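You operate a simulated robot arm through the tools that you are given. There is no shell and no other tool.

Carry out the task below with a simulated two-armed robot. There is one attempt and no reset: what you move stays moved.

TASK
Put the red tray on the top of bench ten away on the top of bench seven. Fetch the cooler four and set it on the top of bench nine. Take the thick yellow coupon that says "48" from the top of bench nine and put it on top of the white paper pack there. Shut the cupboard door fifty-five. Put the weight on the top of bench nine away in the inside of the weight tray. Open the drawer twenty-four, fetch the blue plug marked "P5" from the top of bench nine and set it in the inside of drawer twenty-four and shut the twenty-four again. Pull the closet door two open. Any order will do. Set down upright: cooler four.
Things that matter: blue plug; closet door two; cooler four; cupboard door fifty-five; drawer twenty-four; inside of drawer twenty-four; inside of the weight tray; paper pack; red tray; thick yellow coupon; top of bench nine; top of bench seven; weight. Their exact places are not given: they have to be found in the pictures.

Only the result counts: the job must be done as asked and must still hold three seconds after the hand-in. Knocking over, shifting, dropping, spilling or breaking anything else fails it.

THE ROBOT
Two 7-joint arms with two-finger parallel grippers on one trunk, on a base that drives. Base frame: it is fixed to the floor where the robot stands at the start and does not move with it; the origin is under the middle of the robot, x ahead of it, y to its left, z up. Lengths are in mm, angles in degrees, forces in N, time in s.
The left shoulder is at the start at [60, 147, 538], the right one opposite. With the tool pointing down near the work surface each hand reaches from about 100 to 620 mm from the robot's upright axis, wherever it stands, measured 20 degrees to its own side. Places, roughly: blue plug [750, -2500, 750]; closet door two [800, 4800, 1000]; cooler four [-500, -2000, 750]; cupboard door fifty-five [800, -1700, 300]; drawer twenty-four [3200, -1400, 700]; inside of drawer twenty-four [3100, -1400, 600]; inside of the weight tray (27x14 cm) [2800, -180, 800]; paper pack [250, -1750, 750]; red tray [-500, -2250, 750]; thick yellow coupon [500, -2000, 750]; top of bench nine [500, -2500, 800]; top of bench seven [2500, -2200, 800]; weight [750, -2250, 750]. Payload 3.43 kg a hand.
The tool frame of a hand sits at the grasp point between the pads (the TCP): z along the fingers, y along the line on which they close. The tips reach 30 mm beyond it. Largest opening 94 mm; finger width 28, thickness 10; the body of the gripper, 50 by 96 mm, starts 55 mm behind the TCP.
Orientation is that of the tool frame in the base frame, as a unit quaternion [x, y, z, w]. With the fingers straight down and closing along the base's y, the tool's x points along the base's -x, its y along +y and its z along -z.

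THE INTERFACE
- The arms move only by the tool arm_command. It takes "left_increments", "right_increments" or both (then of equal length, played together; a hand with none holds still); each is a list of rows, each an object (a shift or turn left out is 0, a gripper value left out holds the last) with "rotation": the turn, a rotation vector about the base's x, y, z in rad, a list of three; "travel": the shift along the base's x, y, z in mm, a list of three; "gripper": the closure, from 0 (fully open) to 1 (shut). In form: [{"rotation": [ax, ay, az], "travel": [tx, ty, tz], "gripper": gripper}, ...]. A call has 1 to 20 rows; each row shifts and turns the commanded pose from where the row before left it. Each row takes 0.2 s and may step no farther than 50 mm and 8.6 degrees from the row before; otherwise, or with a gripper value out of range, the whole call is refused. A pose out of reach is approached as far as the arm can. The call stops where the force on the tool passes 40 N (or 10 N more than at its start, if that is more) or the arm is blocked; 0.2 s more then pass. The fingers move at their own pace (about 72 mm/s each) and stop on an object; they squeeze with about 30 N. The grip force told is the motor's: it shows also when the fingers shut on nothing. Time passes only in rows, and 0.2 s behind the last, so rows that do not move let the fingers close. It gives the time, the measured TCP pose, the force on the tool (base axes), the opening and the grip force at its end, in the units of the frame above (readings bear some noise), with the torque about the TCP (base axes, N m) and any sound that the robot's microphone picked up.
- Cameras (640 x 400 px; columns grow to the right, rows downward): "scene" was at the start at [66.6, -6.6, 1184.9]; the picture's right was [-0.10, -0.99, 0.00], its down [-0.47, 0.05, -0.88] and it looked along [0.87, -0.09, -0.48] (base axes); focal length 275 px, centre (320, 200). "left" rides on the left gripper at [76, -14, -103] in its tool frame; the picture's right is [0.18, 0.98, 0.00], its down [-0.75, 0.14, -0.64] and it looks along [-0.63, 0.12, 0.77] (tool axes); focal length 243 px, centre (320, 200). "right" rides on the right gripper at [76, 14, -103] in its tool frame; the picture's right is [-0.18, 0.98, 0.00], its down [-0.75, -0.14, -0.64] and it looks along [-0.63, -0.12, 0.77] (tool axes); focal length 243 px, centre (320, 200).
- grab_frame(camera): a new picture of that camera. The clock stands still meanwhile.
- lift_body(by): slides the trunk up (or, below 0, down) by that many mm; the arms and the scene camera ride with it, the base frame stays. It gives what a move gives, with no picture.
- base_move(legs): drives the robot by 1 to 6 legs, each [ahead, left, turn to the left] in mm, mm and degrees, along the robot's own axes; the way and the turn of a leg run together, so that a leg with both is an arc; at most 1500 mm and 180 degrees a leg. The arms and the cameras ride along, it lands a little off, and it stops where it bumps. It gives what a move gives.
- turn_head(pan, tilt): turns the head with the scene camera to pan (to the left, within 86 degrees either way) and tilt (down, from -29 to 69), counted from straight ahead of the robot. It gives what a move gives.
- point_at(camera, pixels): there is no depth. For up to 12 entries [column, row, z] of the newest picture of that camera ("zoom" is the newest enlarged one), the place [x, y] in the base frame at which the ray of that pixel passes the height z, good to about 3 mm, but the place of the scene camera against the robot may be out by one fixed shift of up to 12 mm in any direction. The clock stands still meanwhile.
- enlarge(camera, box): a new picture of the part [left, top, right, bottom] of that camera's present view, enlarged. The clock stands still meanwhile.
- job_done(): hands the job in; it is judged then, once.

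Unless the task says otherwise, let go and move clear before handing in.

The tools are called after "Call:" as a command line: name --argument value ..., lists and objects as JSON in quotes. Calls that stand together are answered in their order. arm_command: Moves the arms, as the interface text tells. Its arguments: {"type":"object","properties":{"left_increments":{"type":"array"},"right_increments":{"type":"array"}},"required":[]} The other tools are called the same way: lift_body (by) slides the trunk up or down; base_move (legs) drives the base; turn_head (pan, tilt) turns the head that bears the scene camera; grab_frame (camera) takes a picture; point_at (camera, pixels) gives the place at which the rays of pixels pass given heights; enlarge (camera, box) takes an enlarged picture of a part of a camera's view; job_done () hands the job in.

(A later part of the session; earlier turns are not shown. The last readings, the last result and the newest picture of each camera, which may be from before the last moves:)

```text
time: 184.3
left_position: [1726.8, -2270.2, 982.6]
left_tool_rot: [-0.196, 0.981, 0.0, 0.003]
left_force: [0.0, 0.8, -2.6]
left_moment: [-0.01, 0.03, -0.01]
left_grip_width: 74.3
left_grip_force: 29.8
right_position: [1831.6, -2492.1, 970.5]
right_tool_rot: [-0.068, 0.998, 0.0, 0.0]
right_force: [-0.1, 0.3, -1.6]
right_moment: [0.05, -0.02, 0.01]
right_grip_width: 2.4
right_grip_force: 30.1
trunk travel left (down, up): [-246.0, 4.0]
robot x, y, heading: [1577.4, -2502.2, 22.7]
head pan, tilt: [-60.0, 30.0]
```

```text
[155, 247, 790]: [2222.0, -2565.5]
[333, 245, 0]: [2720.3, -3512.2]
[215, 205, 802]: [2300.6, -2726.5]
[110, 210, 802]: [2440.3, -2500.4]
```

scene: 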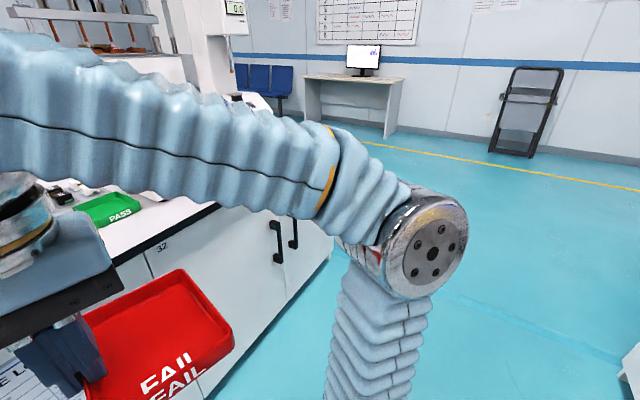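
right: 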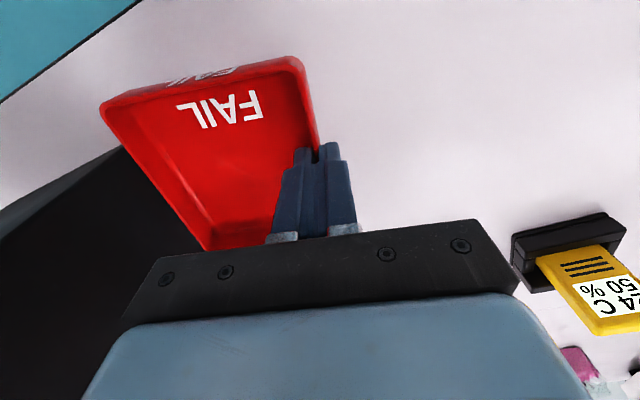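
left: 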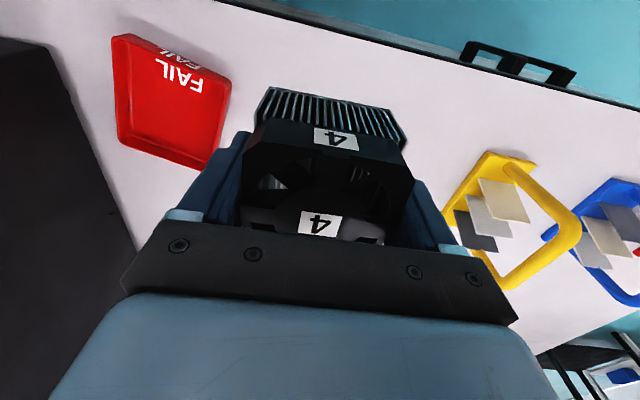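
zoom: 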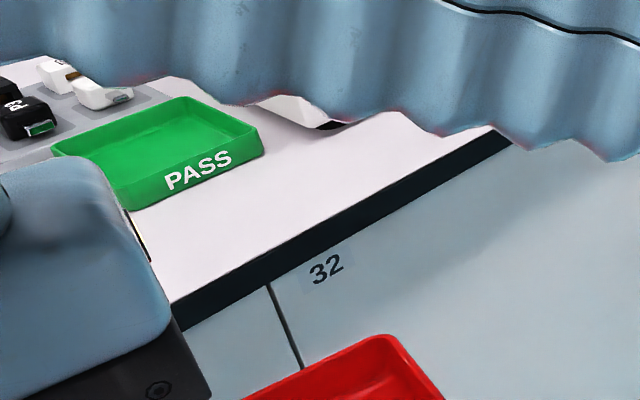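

No label there (just "32"). I'll look back along the strip to find the "BENCH 7/8" labels and the seam.

Call:
turn_head --pan 75 --tilt 20

Call:
enlarge --camera "scene" --box '[280, 100, 480, 220]'

Call:
grab_frame --camera "scene"

```text
time: 186.5
left_position: [1726.3, -2269.4, 981.7]
left_tool_rot: [-0.196, 0.981, 0.0, 0.003]
left_force: [-0.1, -0.4, -2.2]
left_moment: [0.03, 0.0, -0.01]
left_grip_width: 74.1
left_grip_force: 30.1
right_position: [1832.6, -2490.8, 972.2]
right_tool_rot: [-0.068, 0.998, 0.001, 0.001]
right_force: [0.6, 0.5, -1.3]
right_moment: [0.04, 0.03, -0.01]
right_grip_width: 2.3
right_grip_force: 30.6
trunk travel left (down, up): [-246.0, 4.0]
robot x, y, heading: [1575.2, -2503.3, 22.5]
head pan, tilt: [75.0, 20.0]
```

```text
3.20 times, centred on (380, 160) of scene
```

zoom: 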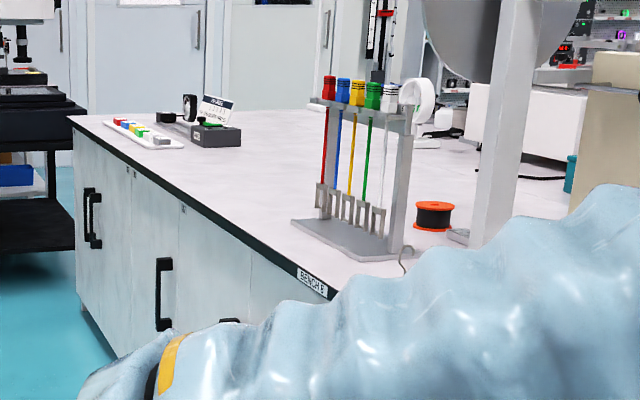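

```text
taken
```

scene: 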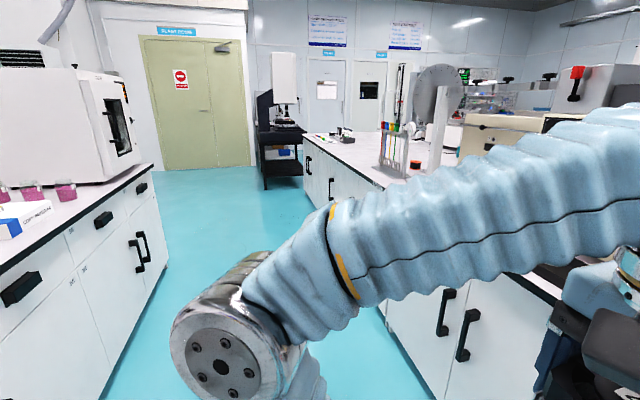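

Call:
point_at --camera "scene" --pixels '[[378, 187, 790], [302, 136, 802]]'

Call:
turn_head --pan 60 --tilt 50

Call:
grab_frame --camera "scene"

Call:
turn_head --pan -75 --tilt 25

Call:
grab_frame --camera "scene"

```text
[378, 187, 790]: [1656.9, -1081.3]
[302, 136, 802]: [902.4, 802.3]
```

```text
time: 187.4
left_position: [1727.1, -2269.4, 982.1]
left_tool_rot: [-0.195, 0.981, 0.0, 0.003]
left_force: [-0.6, 0.2, -2.8]
left_moment: [0.0, -0.01, 0.0]
left_grip_width: 74.3
left_grip_force: 29.7
right_position: [1831.5, -2491.6, 970.6]
right_tool_rot: [-0.068, 0.998, 0.001, 0.001]
right_force: [0.2, -0.4, -0.5]
right_moment: [0.08, -0.01, -0.04]
right_grip_width: 2.4
right_grip_force: 30.3
trunk travel left (down, up): [-246.0, 4.0]
robot x, y, heading: [1573.6, -2504.3, 22.4]
head pan, tilt: [60.0, 50.0]
```

```text
taken
```

scene: 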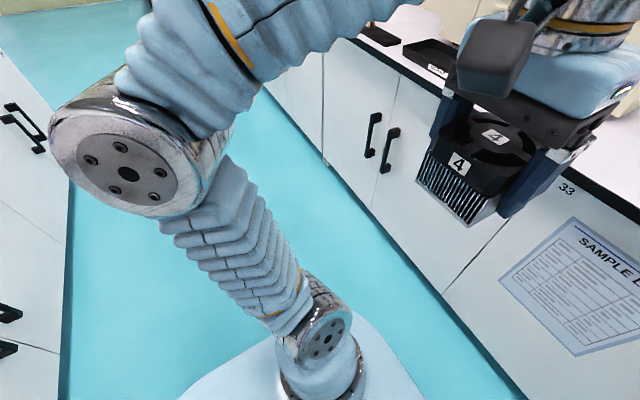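

```text
time: 189.6
left_position: [1726.4, -2269.9, 981.8]
left_tool_rot: [-0.196, 0.981, -0.001, 0.003]
left_force: [-0.6, -1.0, -3.2]
left_moment: [-0.02, 0.01, -0.03]
left_grip_width: 74.2
left_grip_force: 30.0
right_position: [1832.6, -2494.0, 971.4]
right_tool_rot: [-0.068, 0.998, 0.0, 0.001]
right_force: [0.0, -0.5, -2.0]
right_moment: [0.04, 0.01, 0.01]
right_grip_width: 2.4
right_grip_force: 29.9
trunk travel left (down, up): [-246.0, 4.0]
robot x, y, heading: [1579.8, -2503.7, 22.8]
head pan, tilt: [-75.0, 25.0]
```

```text
taken
```

scene: 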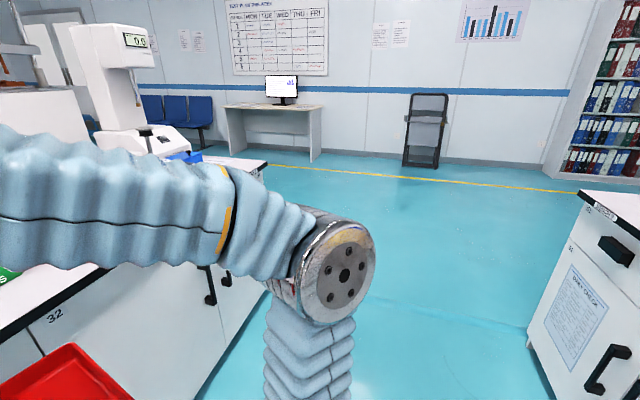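

"BENCH 8" is at u≈1637 and the row runs from u≈-390 to 4290, so the stretch here (u≈2900) is bench seven. I'll approach and look for a free spot.

Call:
base_move --legs '[[200, 40, 0]]'

Call:
turn_head --pan 0 --tilt 45

Call:
grab_frame --camera "scene"

Call:
grab_frame --camera "right"

```text
time: 191.2
left_position: [1896.3, -2154.6, 984.3]
left_tool_rot: [-0.197, 0.98, -0.001, 0.003]
left_force: [-0.8, -0.4, -2.6]
left_moment: [-0.01, 0.0, -0.02]
left_grip_width: 74.4
left_grip_force: 29.7
right_position: [2001.0, -2376.0, 971.4]
right_tool_rot: [-0.068, 0.998, 0.0, 0.001]
right_force: [0.0, 0.1, -1.0]
right_moment: [0.11, -0.01, 0.04]
right_grip_width: 2.4
right_grip_force: 30.2
trunk travel left (down, up): [-246.0, 4.0]
robot x, y, heading: [1747.1, -2387.0, 22.5]
head pan, tilt: [-75.0, 25.0]
```

```text
time: 192.7
left_position: [1895.5, -2155.6, 982.4]
left_tool_rot: [-0.197, 0.98, 0.0, 0.002]
left_force: [-0.2, 0.6, -1.8]
left_moment: [0.02, 0.01, -0.03]
left_grip_width: 74.2
left_grip_force: 30.0
right_position: [2001.7, -2377.6, 971.2]
right_tool_rot: [-0.068, 0.998, 0.001, 0.001]
right_force: [0.2, 0.7, -2.3]
right_moment: [0.06, 0.04, 0.02]
right_grip_width: 2.5
right_grip_force: 30.0
trunk travel left (down, up): [-246.0, 4.0]
robot x, y, heading: [1746.8, -2386.2, 22.8]
head pan, tilt: [0.0, 45.0]
```

```text
taken
```

scene: 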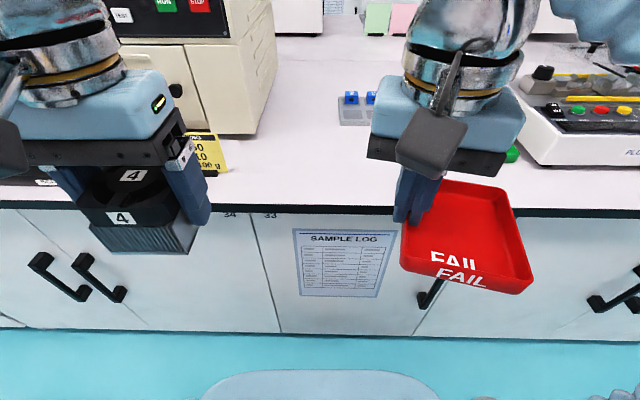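

```text
taken
```

right: 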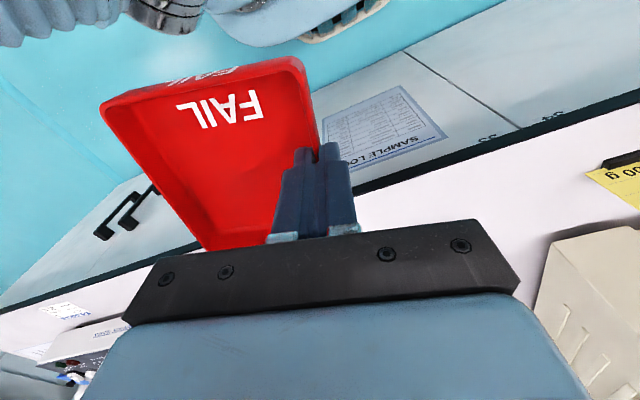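

Free bench surface lies around (240–370,120–200). Measuring.

Call:
point_at --camera "scene" --pixels '[[240, 205, 802], [360, 207, 802], [300, 165, 802], [340, 125, 802], [370, 127, 802], [232, 172, 802], [515, 162, 802], [255, 135, 802]]'

```text
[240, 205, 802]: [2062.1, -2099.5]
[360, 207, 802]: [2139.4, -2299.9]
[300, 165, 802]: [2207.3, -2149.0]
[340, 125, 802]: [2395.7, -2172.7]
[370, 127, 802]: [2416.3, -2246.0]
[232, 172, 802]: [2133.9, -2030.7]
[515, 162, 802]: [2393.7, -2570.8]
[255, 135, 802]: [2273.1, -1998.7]
```

Free area is about u 2730–3250, n 1100–1350. I'll drive ahead 115 mm and extend the right hand over the bench with the tray.

Call:
base_move --legs '[[115, 0, 0]]'

Call:
arm_command --right_increments '[{"travel": [38, 16, -5]}, {"travel": [38, 16, -10]}, {"travel": [38, 16, -20]}, {"travel": [38, 16, -25]}, {"travel": [0, 0, -30]}, {"travel": [0, 0, 0]}]'

Call:
grab_frame --camera "scene"

Call:
grab_frame --camera "right"

```text
time: 193.9
left_position: [2002.8, -2110.5, 982.1]
left_tool_rot: [-0.197, 0.98, 0.0, 0.003]
left_force: [-0.1, 0.1, -2.4]
left_moment: [0.02, -0.01, -0.02]
left_grip_width: 74.0
left_grip_force: 29.9
right_position: [2106.5, -2332.2, 970.7]
right_tool_rot: [-0.068, 0.998, 0.001, 0.0]
right_force: [-0.8, -1.2, -1.3]
right_moment: [0.04, 0.0, -0.02]
right_grip_width: 2.4
right_grip_force: 29.7
trunk travel left (down, up): [-246.0, 4.0]
robot x, y, heading: [1852.3, -2344.5, 22.7]
head pan, tilt: [0.0, 45.0]
```

```text
time: 195.3
left_position: [2002.1, -2110.6, 983.4]
left_tool_rot: [-0.197, 0.98, 0.0, 0.003]
left_force: [0.0, 0.6, -3.0]
left_moment: [0.01, 0.0, 0.0]
left_grip_width: 74.3
left_grip_force: 29.8
right_position: [2258.3, -2269.2, 882.3]
right_tool_rot: [-0.068, 0.998, -0.001, 0.001]
right_force: [-0.1, 0.4, -1.3]
right_moment: [0.06, 0.0, 0.0]
right_grip_width: 2.1
right_grip_force: 29.5
trunk travel left (down, up): [-246.0, 4.0]
robot x, y, heading: [1852.7, -2342.5, 22.8]
head pan, tilt: [0.0, 45.0]
```

```text
taken
```

scene: 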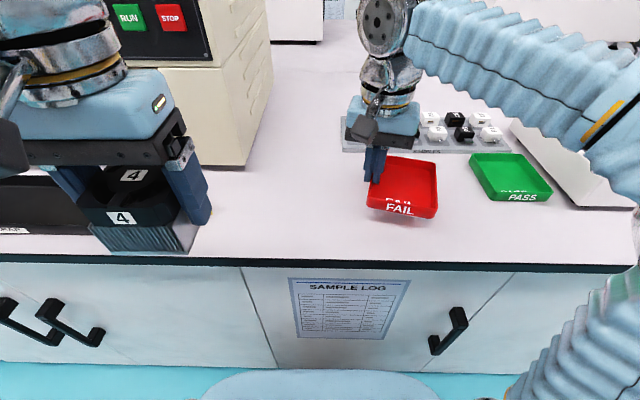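

```text
taken
```

right: 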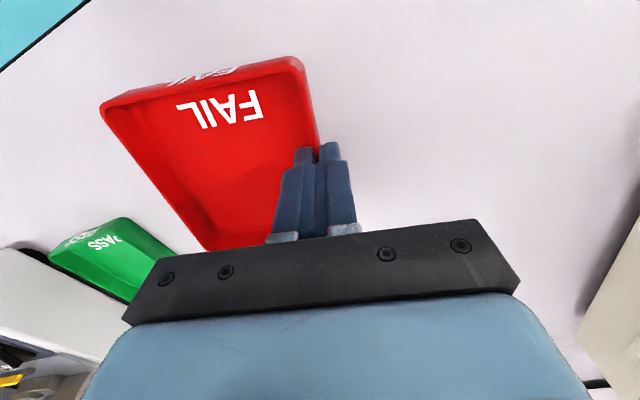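

The tray hovers over free bench space clear of the green tray and the plug rack. Lowering toward the surface.

Call:
arm_command --right_increments '[{"travel": [-9, -4, -20]}, {"travel": [0, 0, -14]}, {"travel": [0, 0, 0]}]'

Call:
arm_command --right_increments '[{"travel": [0, 0, -3]}, {"travel": [0, 0, -2]}, {"travel": [0, 0, 0]}]'

```text
time: 196.1
left_position: [2002.5, -2110.8, 984.1]
left_tool_rot: [-0.197, 0.98, -0.001, 0.002]
left_force: [-0.1, 0.4, -3.2]
left_moment: [-0.01, -0.01, -0.01]
left_grip_width: 74.4
left_grip_force: 30.1
right_position: [2250.5, -2273.2, 847.3]
right_tool_rot: [-0.069, 0.998, 0.0, 0.0]
right_force: [-0.2, 0.9, -1.6]
right_moment: [0.06, 0.03, 0.02]
right_grip_width: 2.3
right_grip_force: 29.8
trunk travel left (down, up): [-246.0, 4.0]
robot x, y, heading: [1851.5, -2343.1, 22.5]
head pan, tilt: [0.0, 45.0]
```

```text
time: 196.9
left_position: [2002.2, -2111.8, 982.0]
left_tool_rot: [-0.196, 0.981, 0.0, 0.003]
left_force: [0.6, 0.4, -2.9]
left_moment: [-0.01, -0.02, -0.02]
left_grip_width: 74.0
left_grip_force: 30.0
right_position: [2250.2, -2273.1, 841.3]
right_tool_rot: [-0.068, 0.998, -0.001, 0.0]
right_force: [-0.7, 0.5, -1.7]
right_moment: [0.06, 0.01, 0.02]
right_grip_width: 2.3
right_grip_force: 30.1
trunk travel left (down, up): [-246.0, 4.0]
robot x, y, heading: [1848.8, -2344.8, 22.8]
head pan, tilt: [0.0, 45.0]
```

Call:
arm_command --right_increments '[{"travel": [0, 0, -1.5]}, {"travel": [0, 0, 0]}]'

Call:
enlarge --camera "scene" --box '[320, 130, 480, 250]'

```text
time: 197.5
left_position: [2002.9, -2111.1, 983.8]
left_tool_rot: [-0.196, 0.981, 0.0, 0.003]
left_force: [0.3, -0.4, -2.4]
left_moment: [-0.05, 0.0, -0.01]
left_grip_width: 74.4
left_grip_force: 30.3
right_position: [2250.4, -2273.2, 841.3]
right_tool_rot: [-0.068, 0.998, 0.0, 0.002]
right_force: [2.0, 1.8, 10.3]
right_moment: [0.01, 0.09, 0.04]
right_grip_width: 2.3
right_grip_force: 30.2
trunk travel left (down, up): [-246.0, 4.0]
robot x, y, heading: [1852.3, -2344.7, 22.4]
head pan, tilt: [0.0, 45.0]
```

```text
3.33 times, centred on (400, 190) of scene
```

zoom: 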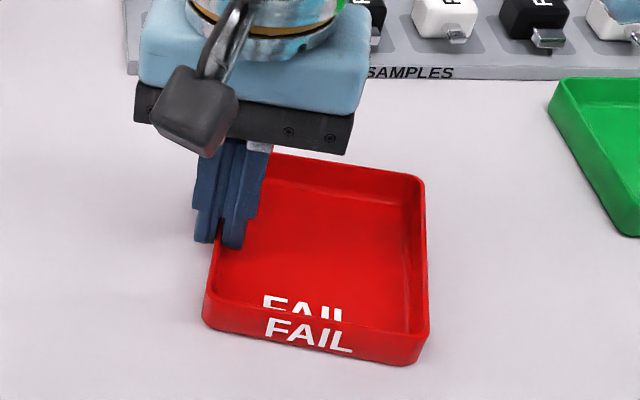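

Tray is on the bench (10 N contact). I'll open the gripper to half and lift straight up.

Call:
arm_command --right_increments '[{"travel": [0, 0, 1], "gripper": 0.8}, {"gripper": 0.6}, {"gripper": 0.55}, {"travel": [0, 0, 0]}, {"travel": [0, 0, 20]}, {"travel": [0, 0, 40]}, {"travel": [0, 0, 30]}, {"travel": [0, 0, 0]}]'

Call:
grab_frame --camera "scene"

```text
time: 199.3
left_position: [2001.8, -2110.7, 982.9]
left_tool_rot: [-0.197, 0.98, 0.0, 0.002]
left_force: [-0.2, -0.6, -2.2]
left_moment: [0.02, 0.03, -0.04]
left_grip_width: 74.3
left_grip_force: 30.3
right_position: [2249.6, -2273.0, 932.1]
right_tool_rot: [-0.068, 0.998, 0.001, 0.001]
right_force: [-0.3, -0.3, 0.7]
right_moment: [-0.03, 0.02, -0.03]
right_grip_width: 42.4
right_grip_force: 0.1
trunk travel left (down, up): [-246.0, 4.0]
robot x, y, heading: [1850.2, -2344.8, 22.8]
head pan, tilt: [0.0, 45.0]
```

```text
taken
```

scene: 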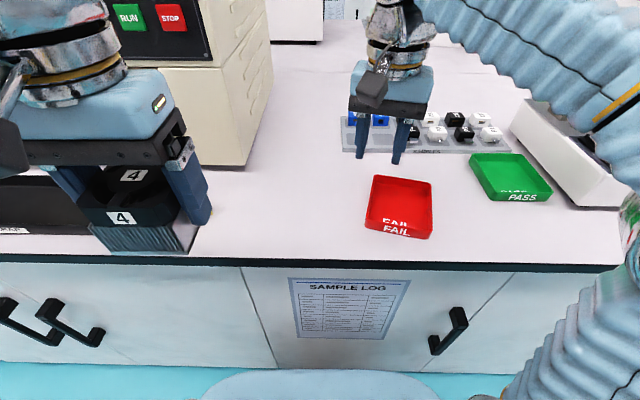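

The red tray rests on bench seven. I'll retract and straighten the right hand, back off, turn to bench nine, and slide to the free spot for the cooler.

Call:
arm_command --right_increments '[{"travel": [-38, -16, 15], "rotation": [0, 0, 0.13]}, {"travel": [-38, -16, 15], "rotation": [0, 0, 0.13], "gripper": 0}, {"travel": [-38, -16, 15]}, {"travel": [-38, -16, 0]}, {"travel": [0, 0, 0]}]'

Call:
base_move --legs '[[-330, 0, 0], [0, 0, 180], [0, -840, 0]]'

Call:
turn_head --pan 15 --tilt 40

Call:
grab_frame --camera "scene"

```text
time: 200.5
left_position: [2003.4, -2111.4, 983.2]
left_tool_rot: [-0.197, 0.98, -0.001, 0.002]
left_force: [-0.1, -0.6, -3.9]
left_moment: [0.01, 0.0, -0.04]
left_grip_width: 74.2
left_grip_force: 30.5
right_position: [2097.7, -2338.1, 977.1]
right_tool_rot: [-0.197, 0.98, 0.001, 0.001]
right_force: [-0.2, -0.4, -0.2]
right_moment: [0.0, 0.0, -0.02]
right_grip_width: 94.3
right_grip_force: 0.1
trunk travel left (down, up): [-246.0, 4.0]
robot x, y, heading: [1851.4, -2342.4, 22.7]
head pan, tilt: [0.0, 45.0]
```

```text
time: 214.1
left_position: [1069.8, -1931.1, 983.3]
left_tool_rot: [0.98, 0.198, -0.003, 0.0]
left_force: [-0.3, 0.5, -3.1]
left_moment: [-0.02, -0.03, -0.02]
left_grip_width: 74.2
left_grip_force: 29.9
right_position: [973.5, -1704.6, 976.2]
right_tool_rot: [0.981, 0.196, -0.001, -0.001]
right_force: [0.5, 0.3, 0.5]
right_moment: [-0.02, 0.0, 0.01]
right_grip_width: 94.1
right_grip_force: 0.0
trunk travel left (down, up): [-246.0, 4.0]
robot x, y, heading: [1221.4, -1694.8, -157.5]
head pan, tilt: [0.0, 45.0]
```

```text
time: 214.8
left_position: [1068.9, -1930.9, 982.9]
left_tool_rot: [0.98, 0.197, -0.004, 0.0]
left_force: [0.1, -0.5, -3.5]
left_moment: [-0.02, 0.03, 0.0]
left_grip_width: 74.4
left_grip_force: 30.1
right_position: [972.8, -1704.8, 977.2]
right_tool_rot: [0.98, 0.198, -0.001, 0.001]
right_force: [-0.2, -0.2, 0.6]
right_moment: [0.0, 0.02, -0.01]
right_grip_width: 94.0
right_grip_force: 0.1
trunk travel left (down, up): [-246.0, 4.0]
robot x, y, heading: [1223.8, -1701.4, -157.0]
head pan, tilt: [15.0, 40.0]
```

```text
taken
```

scene: 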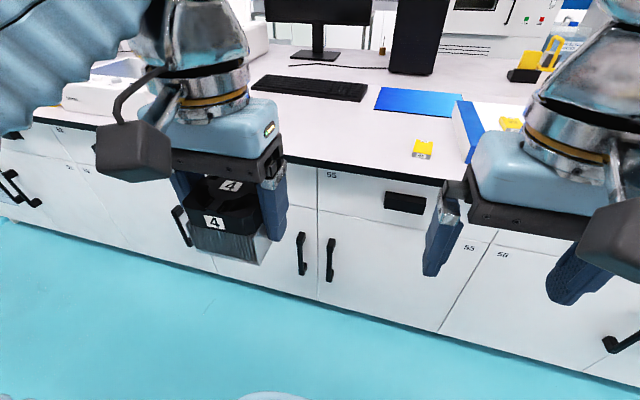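

Robot faces bench nine at u≈2038; the spot left of coupon 44 is free. I'll drive up 300 mm and extend the cooler over the bench.

Call:
base_move --legs '[[300, 0, -0.3]]'

Call:
arm_command --left_increments '[{"travel": [-44, -18, 0]}, {"travel": [-44, -18, -10]}, {"travel": [-44, -18, -20]}, {"travel": [-43, -18, -25]}, {"travel": [0, 0, 0]}]'

Call:
turn_head --pan 15 --tilt 50

Call:
grab_frame --camera "scene"

Call:
grab_frame --camera "left"

```text
time: 216.9
left_position: [789.1, -2043.8, 982.2]
left_tool_rot: [0.981, 0.192, -0.003, 0.0]
left_force: [0.0, 0.8, -2.4]
left_moment: [-0.01, -0.02, 0.05]
left_grip_width: 74.2
left_grip_force: 29.9
right_position: [695.8, -1816.5, 975.8]
right_tool_rot: [0.981, 0.192, -0.001, 0.0]
right_force: [-0.3, 0.5, -0.8]
right_moment: [0.0, 0.0, -0.02]
right_grip_width: 93.8
right_grip_force: 0.1
trunk travel left (down, up): [-246.0, 4.0]
robot x, y, heading: [947.7, -1814.7, -157.8]
head pan, tilt: [15.0, 40.0]
```

```text
refused: row 3 steps farther than a row can; nothing moved
```

```text
time: 217.6
left_position: [789.5, -2042.8, 983.5]
left_tool_rot: [0.982, 0.191, -0.003, 0.0]
left_force: [0.4, -0.2, -3.6]
left_moment: [0.0, 0.0, -0.03]
left_grip_width: 74.3
left_grip_force: 29.7
right_position: [696.0, -1815.9, 976.9]
right_tool_rot: [0.981, 0.192, -0.001, 0.0]
right_force: [-0.6, -0.7, -0.2]
right_moment: [0.03, 0.0, 0.01]
right_grip_width: 94.3
right_grip_force: 0.0
trunk travel left (down, up): [-246.0, 4.0]
robot x, y, heading: [941.5, -1814.9, -158.0]
head pan, tilt: [15.0, 50.0]
```

```text
taken
```

scene: 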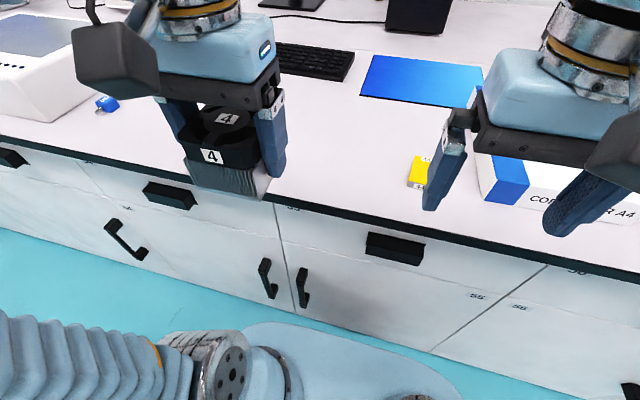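

```text
taken
```

left: 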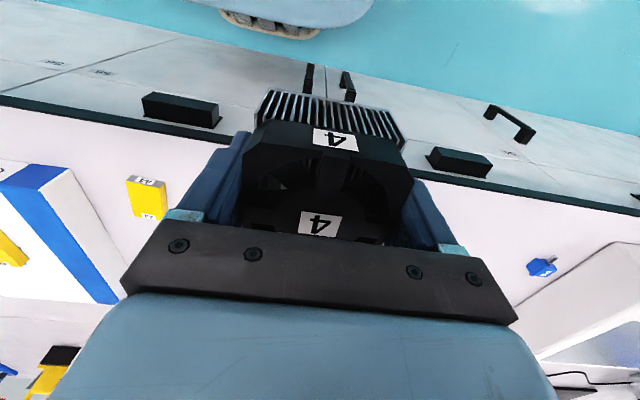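

I'll extend the left hand forward over the bench in smaller rows and lower.

Call:
arm_command --left_increments '[{"travel": [-35, -14.6, -6]}, {"travel": [-35, -14.6, -12]}, {"travel": [-35, -14.6, -20]}, {"travel": [-35, -14.6, -20]}, {"travel": [-35, -14.6, -20]}, {"travel": [0, 0, -30]}, {"travel": [0, 0, 0]}]'

Call:
grab_frame --camera "scene"

Call:
grab_frame --camera "left"

```text
time: 219.2
left_position: [614.4, -2114.7, 875.1]
left_tool_rot: [0.981, 0.192, -0.002, -0.001]
left_force: [0.2, 0.3, -2.7]
left_moment: [-0.03, 0.03, 0.0]
left_grip_width: 74.2
left_grip_force: 30.3
right_position: [694.5, -1816.9, 976.2]
right_tool_rot: [0.981, 0.192, -0.001, 0.0]
right_force: [0.1, -0.1, -0.2]
right_moment: [0.01, 0.0, 0.02]
right_grip_width: 94.2
right_grip_force: 0.1
trunk travel left (down, up): [-246.0, 4.0]
robot x, y, heading: [942.1, -1810.5, -157.7]
head pan, tilt: [15.0, 50.0]
```

```text
taken
```

scene: 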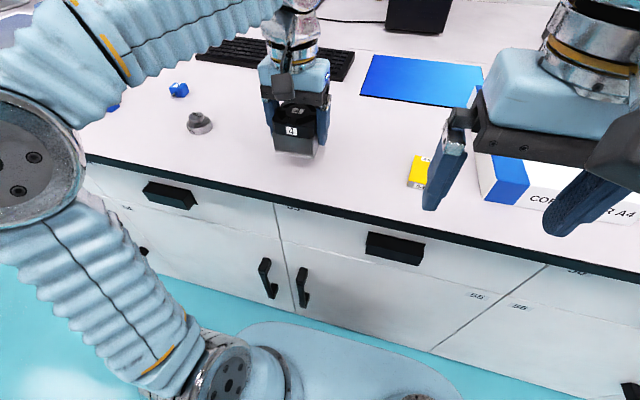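

```text
taken
```

left: 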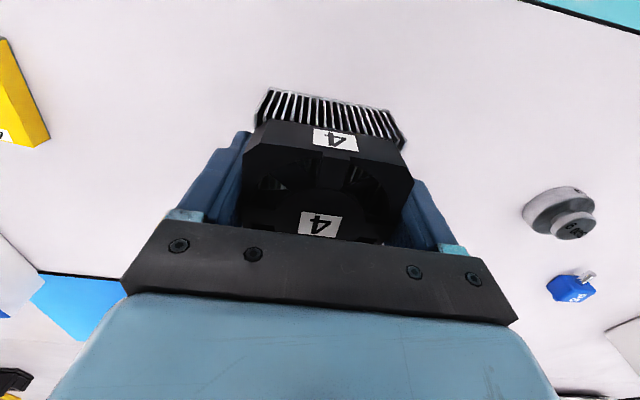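

Spot is clear. Lowering in steps toward contact (expected near z≈846).

Call:
arm_command --left_increments '[{"travel": [0, 0, -20]}, {"travel": [0, 0, -6]}, {"travel": [0, 0, -2]}, {"travel": [0, 0, 0]}]'

Call:
arm_command --left_increments '[{"travel": [0, 0, -1.5]}, {"travel": [0, 0, 0]}]'

```text
time: 220.2
left_position: [614.2, -2116.3, 847.7]
left_tool_rot: [0.981, 0.192, -0.003, 0.0]
left_force: [-1.4, -2.1, 3.1]
left_moment: [-0.19, -0.02, -0.05]
left_grip_width: 74.1
left_grip_force: 30.1
right_position: [695.5, -1817.0, 976.8]
right_tool_rot: [0.981, 0.193, -0.001, 0.0]
right_force: [-0.2, 0.1, 0.0]
right_moment: [0.0, 0.01, -0.01]
right_grip_width: 94.0
right_grip_force: 0.1
trunk travel left (down, up): [-246.0, 4.0]
robot x, y, heading: [942.7, -1811.6, -158.0]
head pan, tilt: [15.0, 50.0]
```

```text
time: 220.8
left_position: [615.5, -2117.1, 848.5]
left_tool_rot: [0.981, 0.192, -0.006, 0.0]
left_force: [-7.4, -6.7, 27.7]
left_moment: [-0.1, -0.38, -0.06]
left_grip_width: 74.3
left_grip_force: 29.8
right_position: [697.0, -1815.5, 976.7]
right_tool_rot: [0.981, 0.192, -0.001, 0.0]
right_force: [0.2, 0.1, -0.8]
right_moment: [0.0, -0.02, 0.01]
right_grip_width: 94.2
right_grip_force: 0.0
trunk travel left (down, up): [-246.0, 4.0]
robot x, y, heading: [944.6, -1809.4, -157.8]
head pan, tilt: [15.0, 50.0]
```

Firm contact (28 N up), the cooler sits on the bench. Relieve 1.5 mm, open and lift away.

Call:
arm_command --left_increments '[{"travel": [0, 0, 1.5]}, {"gripper": 0.15}, {"gripper": 0}, {"travel": [0, 0, 0]}, {"travel": [0, 0, 20]}, {"travel": [0, 0, 35]}, {"travel": [0, 0, 25]}, {"travel": [0, 0, 0]}]'

Call:
grab_frame --camera "left"

Call:
grab_frame --camera "scene"

```text
time: 222.6
left_position: [613.7, -2116.7, 927.7]
left_tool_rot: [0.981, 0.192, -0.003, 0.0]
left_force: [-0.4, 0.2, -0.5]
left_moment: [0.01, 0.02, -0.02]
left_grip_width: 93.7
left_grip_force: 0.0
right_position: [694.8, -1816.1, 976.0]
right_tool_rot: [0.981, 0.192, -0.001, 0.001]
right_force: [0.3, -0.9, -0.7]
right_moment: [-0.02, -0.02, 0.01]
right_grip_width: 94.0
right_grip_force: 0.0
trunk travel left (down, up): [-246.0, 4.0]
robot x, y, heading: [944.6, -1810.4, -157.9]
head pan, tilt: [15.0, 50.0]
```

```text
taken
```

left: 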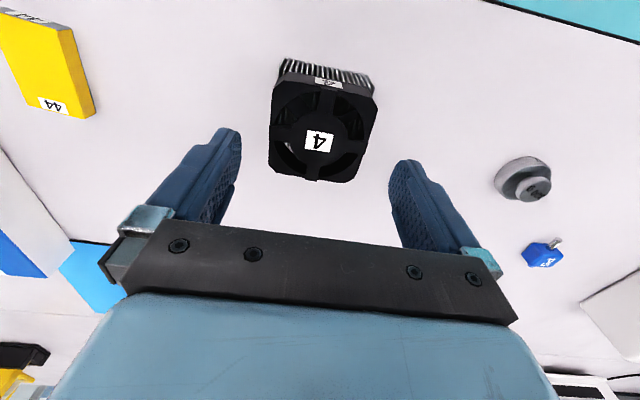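

```text
taken
```

scene: 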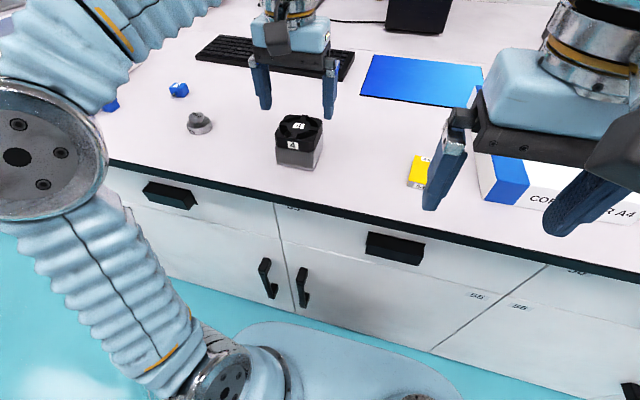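

The cooler stands upright on bench nine. I'll retract the left hand and slide left ~500 mm to bring the weight in front of the right hand.

Call:
arm_command --left_increments '[{"travel": [40, 17, 15]}, {"travel": [40, 17, 15]}, {"travel": [40, 17, 15]}, {"travel": [40, 17, 10]}, {"travel": [0, 0, 0]}]'

Call:
base_move --legs '[[-30, 0, 0.5], [0, 500, 0]]'

Call:
turn_head --pan 0 --tilt 50

Call:
grab_frame --camera "scene"

Call:
grab_frame --camera "right"

Call:
grab_frame --camera "left"

```text
time: 223.8
left_position: [774.9, -2048.7, 981.3]
left_tool_rot: [0.981, 0.192, -0.002, 0.0]
left_force: [0.2, 0.4, -0.1]
left_moment: [-0.02, 0.01, 0.02]
left_grip_width: 93.9
left_grip_force: 0.0
right_position: [695.7, -1816.7, 977.0]
right_tool_rot: [0.981, 0.192, -0.001, 0.001]
right_force: [-0.5, 0.4, 1.2]
right_moment: [0.01, 0.01, 0.0]
right_grip_width: 93.8
right_grip_force: 0.1
trunk travel left (down, up): [-246.0, 4.0]
robot x, y, heading: [942.8, -1809.3, -158.0]
head pan, tilt: [15.0, 50.0]
```

```text
time: 227.2
left_position: [993.2, -2497.1, 981.7]
left_tool_rot: [0.981, 0.194, -0.002, 0.0]
left_force: [-0.4, 0.2, -0.2]
left_moment: [-0.01, 0.0, -0.01]
left_grip_width: 93.8
left_grip_force: 0.1
right_position: [912.3, -2264.6, 975.7]
right_tool_rot: [0.981, 0.194, -0.001, 0.0]
right_force: [0.8, 0.2, -0.1]
right_moment: [0.01, 0.03, 0.0]
right_grip_width: 93.7
right_grip_force: 0.1
trunk travel left (down, up): [-246.0, 4.0]
robot x, y, heading: [1160.6, -2258.5, -157.6]
head pan, tilt: [15.0, 50.0]
```

```text
time: 227.9
left_position: [993.5, -2495.0, 981.2]
left_tool_rot: [0.981, 0.194, -0.002, 0.0]
left_force: [0.0, -0.1, -1.4]
left_moment: [-0.01, 0.02, -0.02]
left_grip_width: 94.0
left_grip_force: 0.1
right_position: [914.1, -2264.6, 975.7]
right_tool_rot: [0.981, 0.195, -0.001, 0.0]
right_force: [-0.1, -0.8, 0.2]
right_moment: [0.01, 0.0, 0.02]
right_grip_width: 94.1
right_grip_force: 0.0
trunk travel left (down, up): [-246.0, 4.0]
robot x, y, heading: [1161.1, -2258.3, -157.4]
head pan, tilt: [0.0, 50.0]
```

```text
taken
```

scene: 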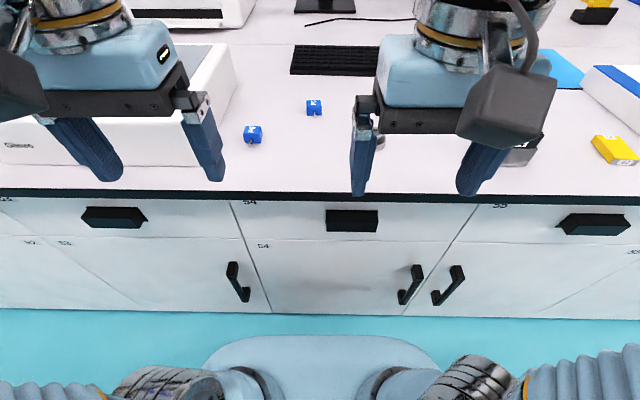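

```text
taken
```

right: 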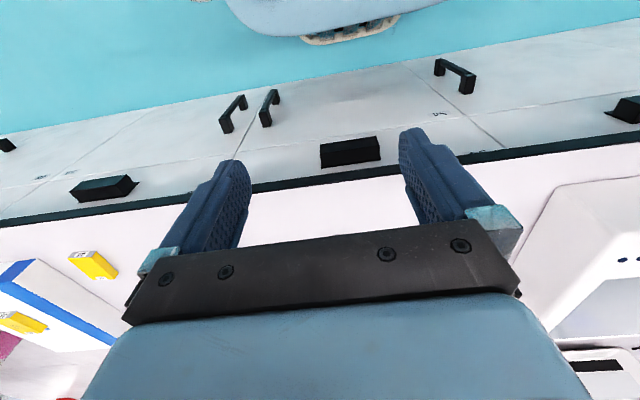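

```text
taken
```

left: 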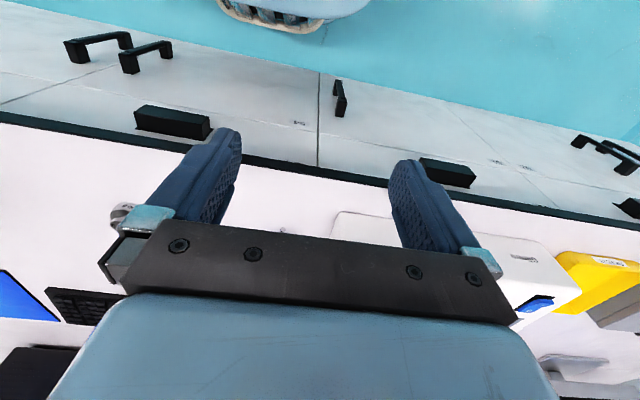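

Plugs at (314,107) and (253,134); the weight hides behind the right hand. I'll move the right hand over toward the weight and look with its camera.

Call:
arm_command --right_increments '[{"travel": [-38, -6, -6]}, {"travel": [-38, -6, -6]}, {"travel": [-38, -6, -6]}, {"travel": [-38, -6, -6]}, {"travel": [0, 0, 0]}]'

Call:
grab_frame --camera "right"

Call:
grab_frame --camera "scene"

```text
time: 229.1
left_position: [993.1, -2495.7, 980.8]
left_tool_rot: [0.981, 0.195, -0.003, -0.001]
left_force: [0.1, 0.0, 0.1]
left_moment: [0.01, -0.02, -0.01]
left_grip_width: 93.8
left_grip_force: 0.0
right_position: [759.4, -2288.8, 951.2]
right_tool_rot: [0.981, 0.194, 0.0, 0.0]
right_force: [-0.5, 0.2, 0.5]
right_moment: [0.01, -0.04, 0.0]
right_grip_width: 94.2
right_grip_force: 0.1
trunk travel left (down, up): [-246.0, 4.0]
robot x, y, heading: [1159.7, -2261.4, -157.5]
head pan, tilt: [0.0, 50.0]
```

```text
taken
```

right: 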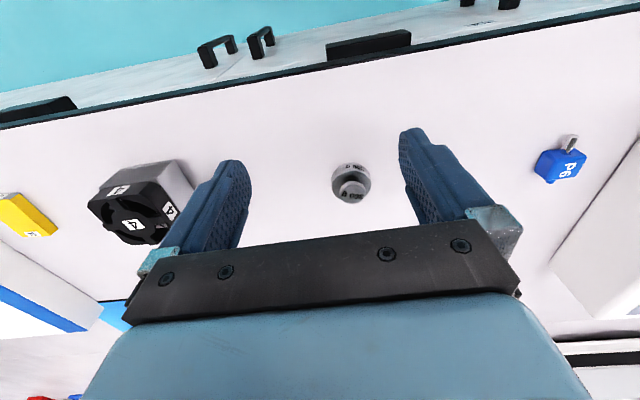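

```text
taken
```

scene: 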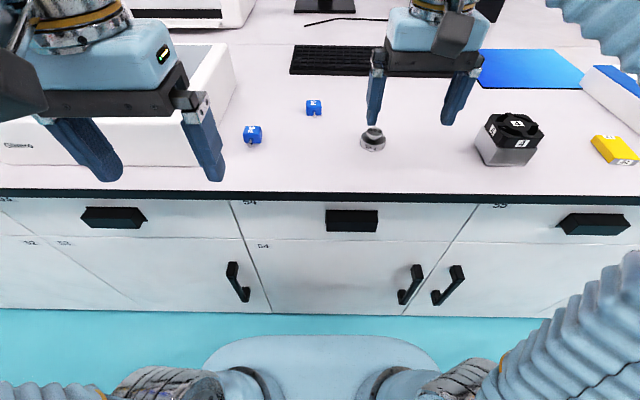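

Weight seen at (351,182) in the right camera. I'll zoom on it in both cameras.

Call:
enlarge --camera "right" --box '[310, 140, 400, 220]'

Call:
point_at --camera "zoom" --pixels '[[320, 110, 802], [180, 300, 815], [445, 320, 815], [300, 370, 840], [312, 260, 815]]'

Call:
enlarge --camera "scene" --box '[340, 110, 410, 160]'

Call:
point_at --camera "zoom" --pixels '[[180, 280, 810], [420, 280, 810], [300, 360, 802], [300, 200, 840]]'

```text
5.00 times, centred on (355, 180) of right
```

zoom: 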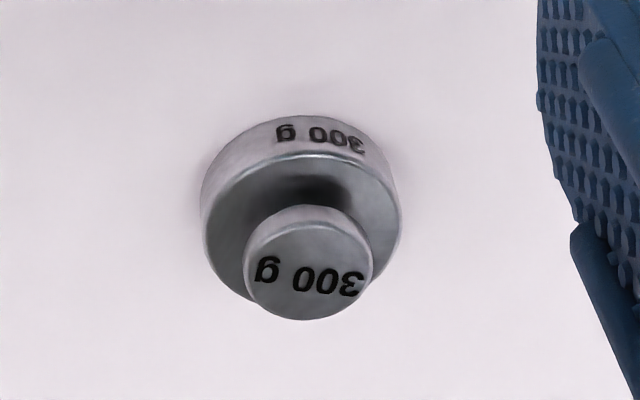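

```text
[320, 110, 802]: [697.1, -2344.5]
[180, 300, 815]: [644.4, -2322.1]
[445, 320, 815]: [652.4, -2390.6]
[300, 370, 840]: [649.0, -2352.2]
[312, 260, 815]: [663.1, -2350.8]
```

```text
8.00 times, centred on (375, 135) of scene
```

zoom: 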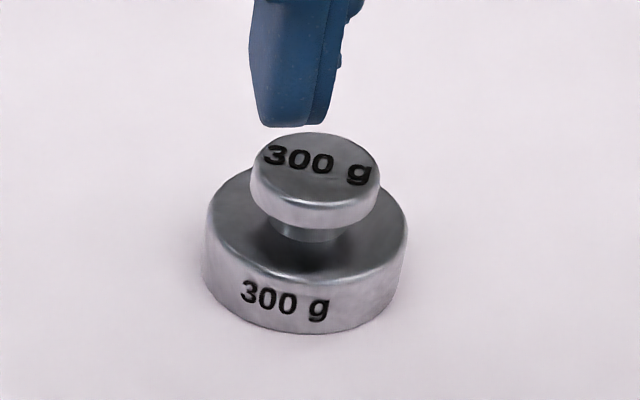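

```text
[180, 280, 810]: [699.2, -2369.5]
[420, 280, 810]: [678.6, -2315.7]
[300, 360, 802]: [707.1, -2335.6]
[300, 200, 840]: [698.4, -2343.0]
```

Call:
enlarge --camera "right" --box '[310, 140, 400, 220]'

Call:
point_at --camera "zoom" --pixels '[[308, 276, 830], [308, 276, 840], [245, 270, 835], [372, 280, 835], [200, 225, 820], [405, 235, 820], [318, 114, 802], [300, 232, 822]]'

Call:
enlarge --camera "scene" --box '[340, 110, 410, 160]'

Call:
point_at --camera "zoom" --pixels '[[316, 165, 830], [316, 165, 840], [252, 175, 835], [382, 175, 835], [207, 240, 820], [407, 245, 820], [300, 335, 802]]'

```text
5.00 times, centred on (355, 180) of right
```

zoom: 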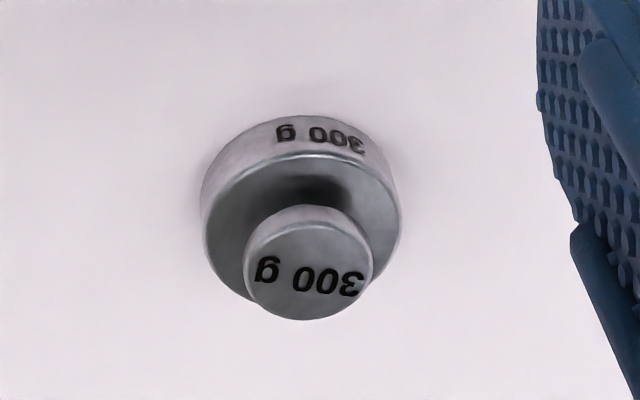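

```text
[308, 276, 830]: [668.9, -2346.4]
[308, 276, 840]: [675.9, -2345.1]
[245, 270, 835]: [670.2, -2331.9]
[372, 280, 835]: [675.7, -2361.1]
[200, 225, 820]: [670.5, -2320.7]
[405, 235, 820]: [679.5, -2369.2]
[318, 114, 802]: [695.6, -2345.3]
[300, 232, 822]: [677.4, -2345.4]
```

```text
8.00 times, centred on (375, 135) of scene
```

zoom: 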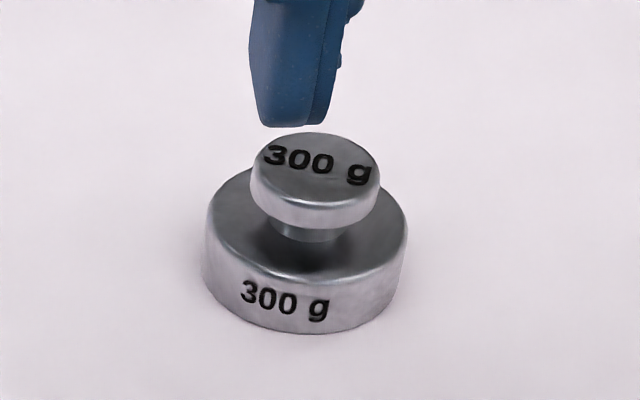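

```text
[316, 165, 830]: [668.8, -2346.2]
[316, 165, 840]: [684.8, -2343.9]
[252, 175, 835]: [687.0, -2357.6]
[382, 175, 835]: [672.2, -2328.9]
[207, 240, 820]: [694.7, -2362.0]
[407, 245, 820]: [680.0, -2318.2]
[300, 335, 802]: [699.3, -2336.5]
```

Weight centre ≈(673,-2347), base ø≈49 mm, top z≈835. I'll move over it and descend to grip its base.

Call:
arm_command --right_increments '[{"travel": [-28.8, -19.4, 0]}, {"travel": [-28.8, -19.4, 0]}, {"travel": [-28.8, -19.4, 0]}, {"travel": [0, 0, -35]}, {"travel": [0, 0, -25]}, {"travel": [0, 0, 0]}]'

Call:
grab_frame --camera "right"

```text
time: 230.5
left_position: [993.4, -2495.4, 982.1]
left_tool_rot: [0.981, 0.194, -0.003, -0.001]
left_force: [0.3, -0.8, -0.1]
left_moment: [0.04, -0.01, -0.03]
left_grip_width: 94.3
left_grip_force: 0.1
right_position: [675.3, -2346.9, 892.2]
right_tool_rot: [0.981, 0.194, -0.001, 0.0]
right_force: [0.7, 0.5, 0.2]
right_moment: [0.01, -0.02, -0.03]
right_grip_width: 94.1
right_grip_force: 0.0
trunk travel left (down, up): [-246.0, 4.0]
robot x, y, heading: [1161.8, -2258.9, -157.4]
head pan, tilt: [0.0, 50.0]
```

```text
taken
```

right: 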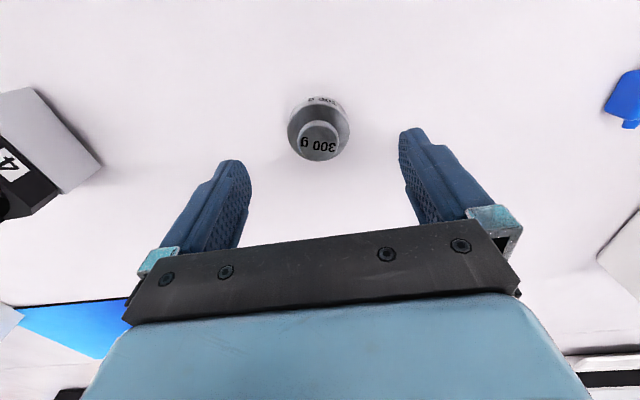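

Call:
point_at --camera "right" --pixels '[[320, 141, 835], [287, 128, 820], [350, 128, 820], [318, 128, 820]]'

Call:
arm_command --right_increments '[{"travel": [0, 0, -30]}, {"travel": [0, 0, -20]}, {"travel": [0, 0, -6]}, {"travel": [0, 0, 0]}]'

Call:
grab_frame --camera "right"

```text
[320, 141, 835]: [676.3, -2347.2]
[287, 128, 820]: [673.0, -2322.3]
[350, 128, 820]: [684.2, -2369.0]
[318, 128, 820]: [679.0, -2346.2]
```

```text
time: 231.5
left_position: [992.8, -2495.9, 979.9]
left_tool_rot: [0.981, 0.194, -0.002, 0.0]
left_force: [0.4, -0.2, -0.7]
left_moment: [0.01, -0.01, 0.03]
left_grip_width: 94.2
left_grip_force: 0.1
right_position: [675.6, -2345.1, 835.5]
right_tool_rot: [0.981, 0.194, -0.001, 0.0]
right_force: [0.1, 0.4, -0.2]
right_moment: [-0.01, 0.02, 0.0]
right_grip_width: 94.1
right_grip_force: 0.0
trunk travel left (down, up): [-246.0, 4.0]
robot x, y, heading: [1160.0, -2255.5, -157.7]
head pan, tilt: [0.0, 50.0]
```

```text
taken
```

right: 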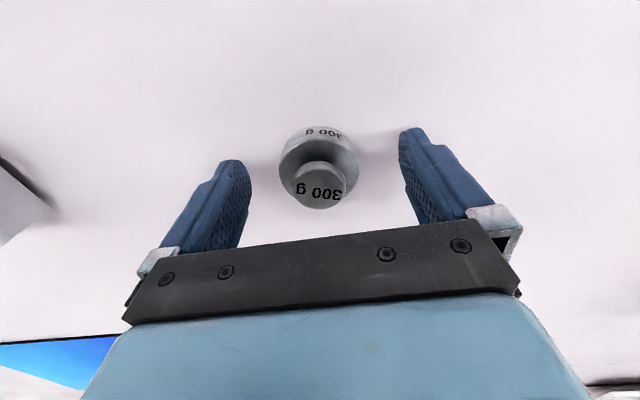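

The weight is centred between the fingers. Closing and lifting.

Call:
arm_command --right_increments '[{"travel": [2, -1, 0], "gripper": 1}, {"gripper": 1}, {"gripper": 1}, {"gripper": 1}, {"travel": [0, 0, 20]}, {"travel": [0, 0, 40]}, {"travel": [0, 0, 35]}, {"travel": [0, 0, 0]}]'

Call:
grab_frame --camera "right"

```text
time: 233.3
left_position: [993.0, -2495.6, 982.0]
left_tool_rot: [0.981, 0.194, -0.004, 0.0]
left_force: [0.2, -0.2, -0.9]
left_moment: [-0.02, -0.03, -0.02]
left_grip_width: 93.9
left_grip_force: 0.2
right_position: [676.6, -2346.9, 931.4]
right_tool_rot: [0.981, 0.194, 0.0, 0.0]
right_force: [-0.1, -0.9, -2.9]
right_moment: [-0.01, -0.02, -0.03]
right_grip_width: 48.0
right_grip_force: 29.8
trunk travel left (down, up): [-246.0, 4.0]
robot x, y, heading: [1157.4, -2257.1, -157.5]
head pan, tilt: [0.0, 50.0]
```

```text
taken
```

right: 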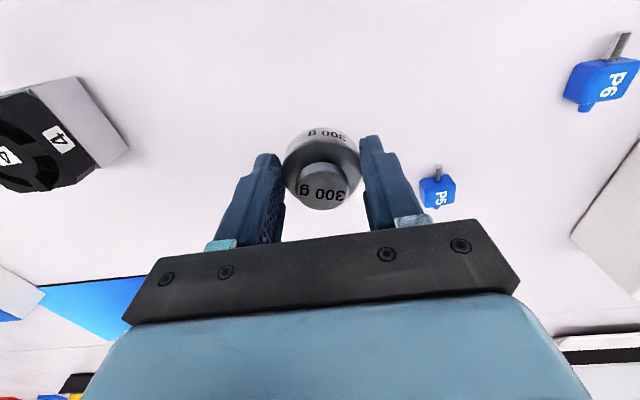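

Weight held (48 mm, ~3 N). P5 is visible at (438,190) here; I'll note its place before retracting.

Call:
enlarge --camera "right" --box '[410, 150, 490, 220]'

Call:
point_at --camera "zoom" --pixels '[[220, 340, 825], [80, 260, 825], [320, 230, 825], [220, 130, 812], [360, 400, 825], [120, 475, 825]]'

Call:
enlarge --camera "scene" --box '[280, 80, 350, 130]'

Call:
point_at --camera "zoom" --pixels '[[310, 200, 825], [310, 260, 802]]'

```text
5.71 times, centred on (450, 185) of right
```

zoom: 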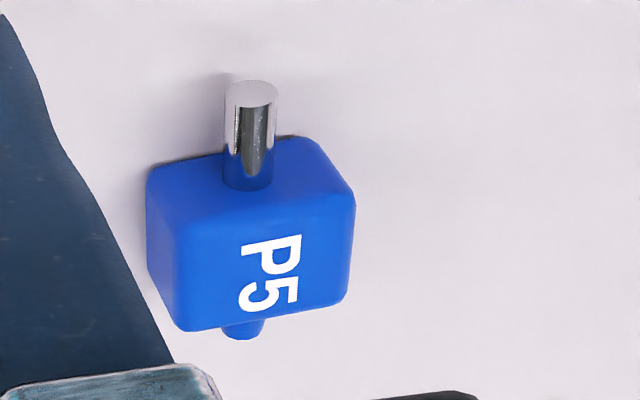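

```text
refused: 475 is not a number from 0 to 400
```

```text
8.00 times, centred on (315, 105) of scene
```

zoom: 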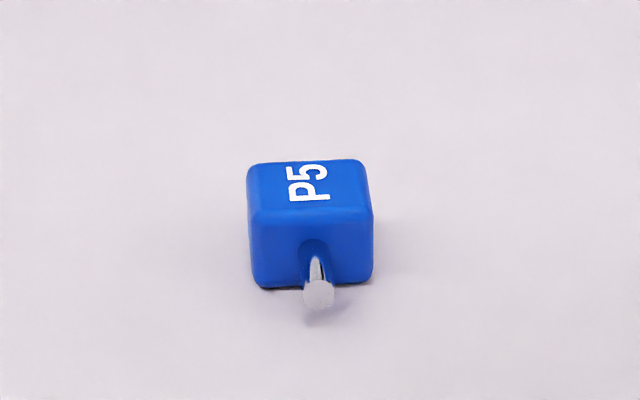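

```text
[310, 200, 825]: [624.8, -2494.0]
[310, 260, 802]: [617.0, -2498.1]
```

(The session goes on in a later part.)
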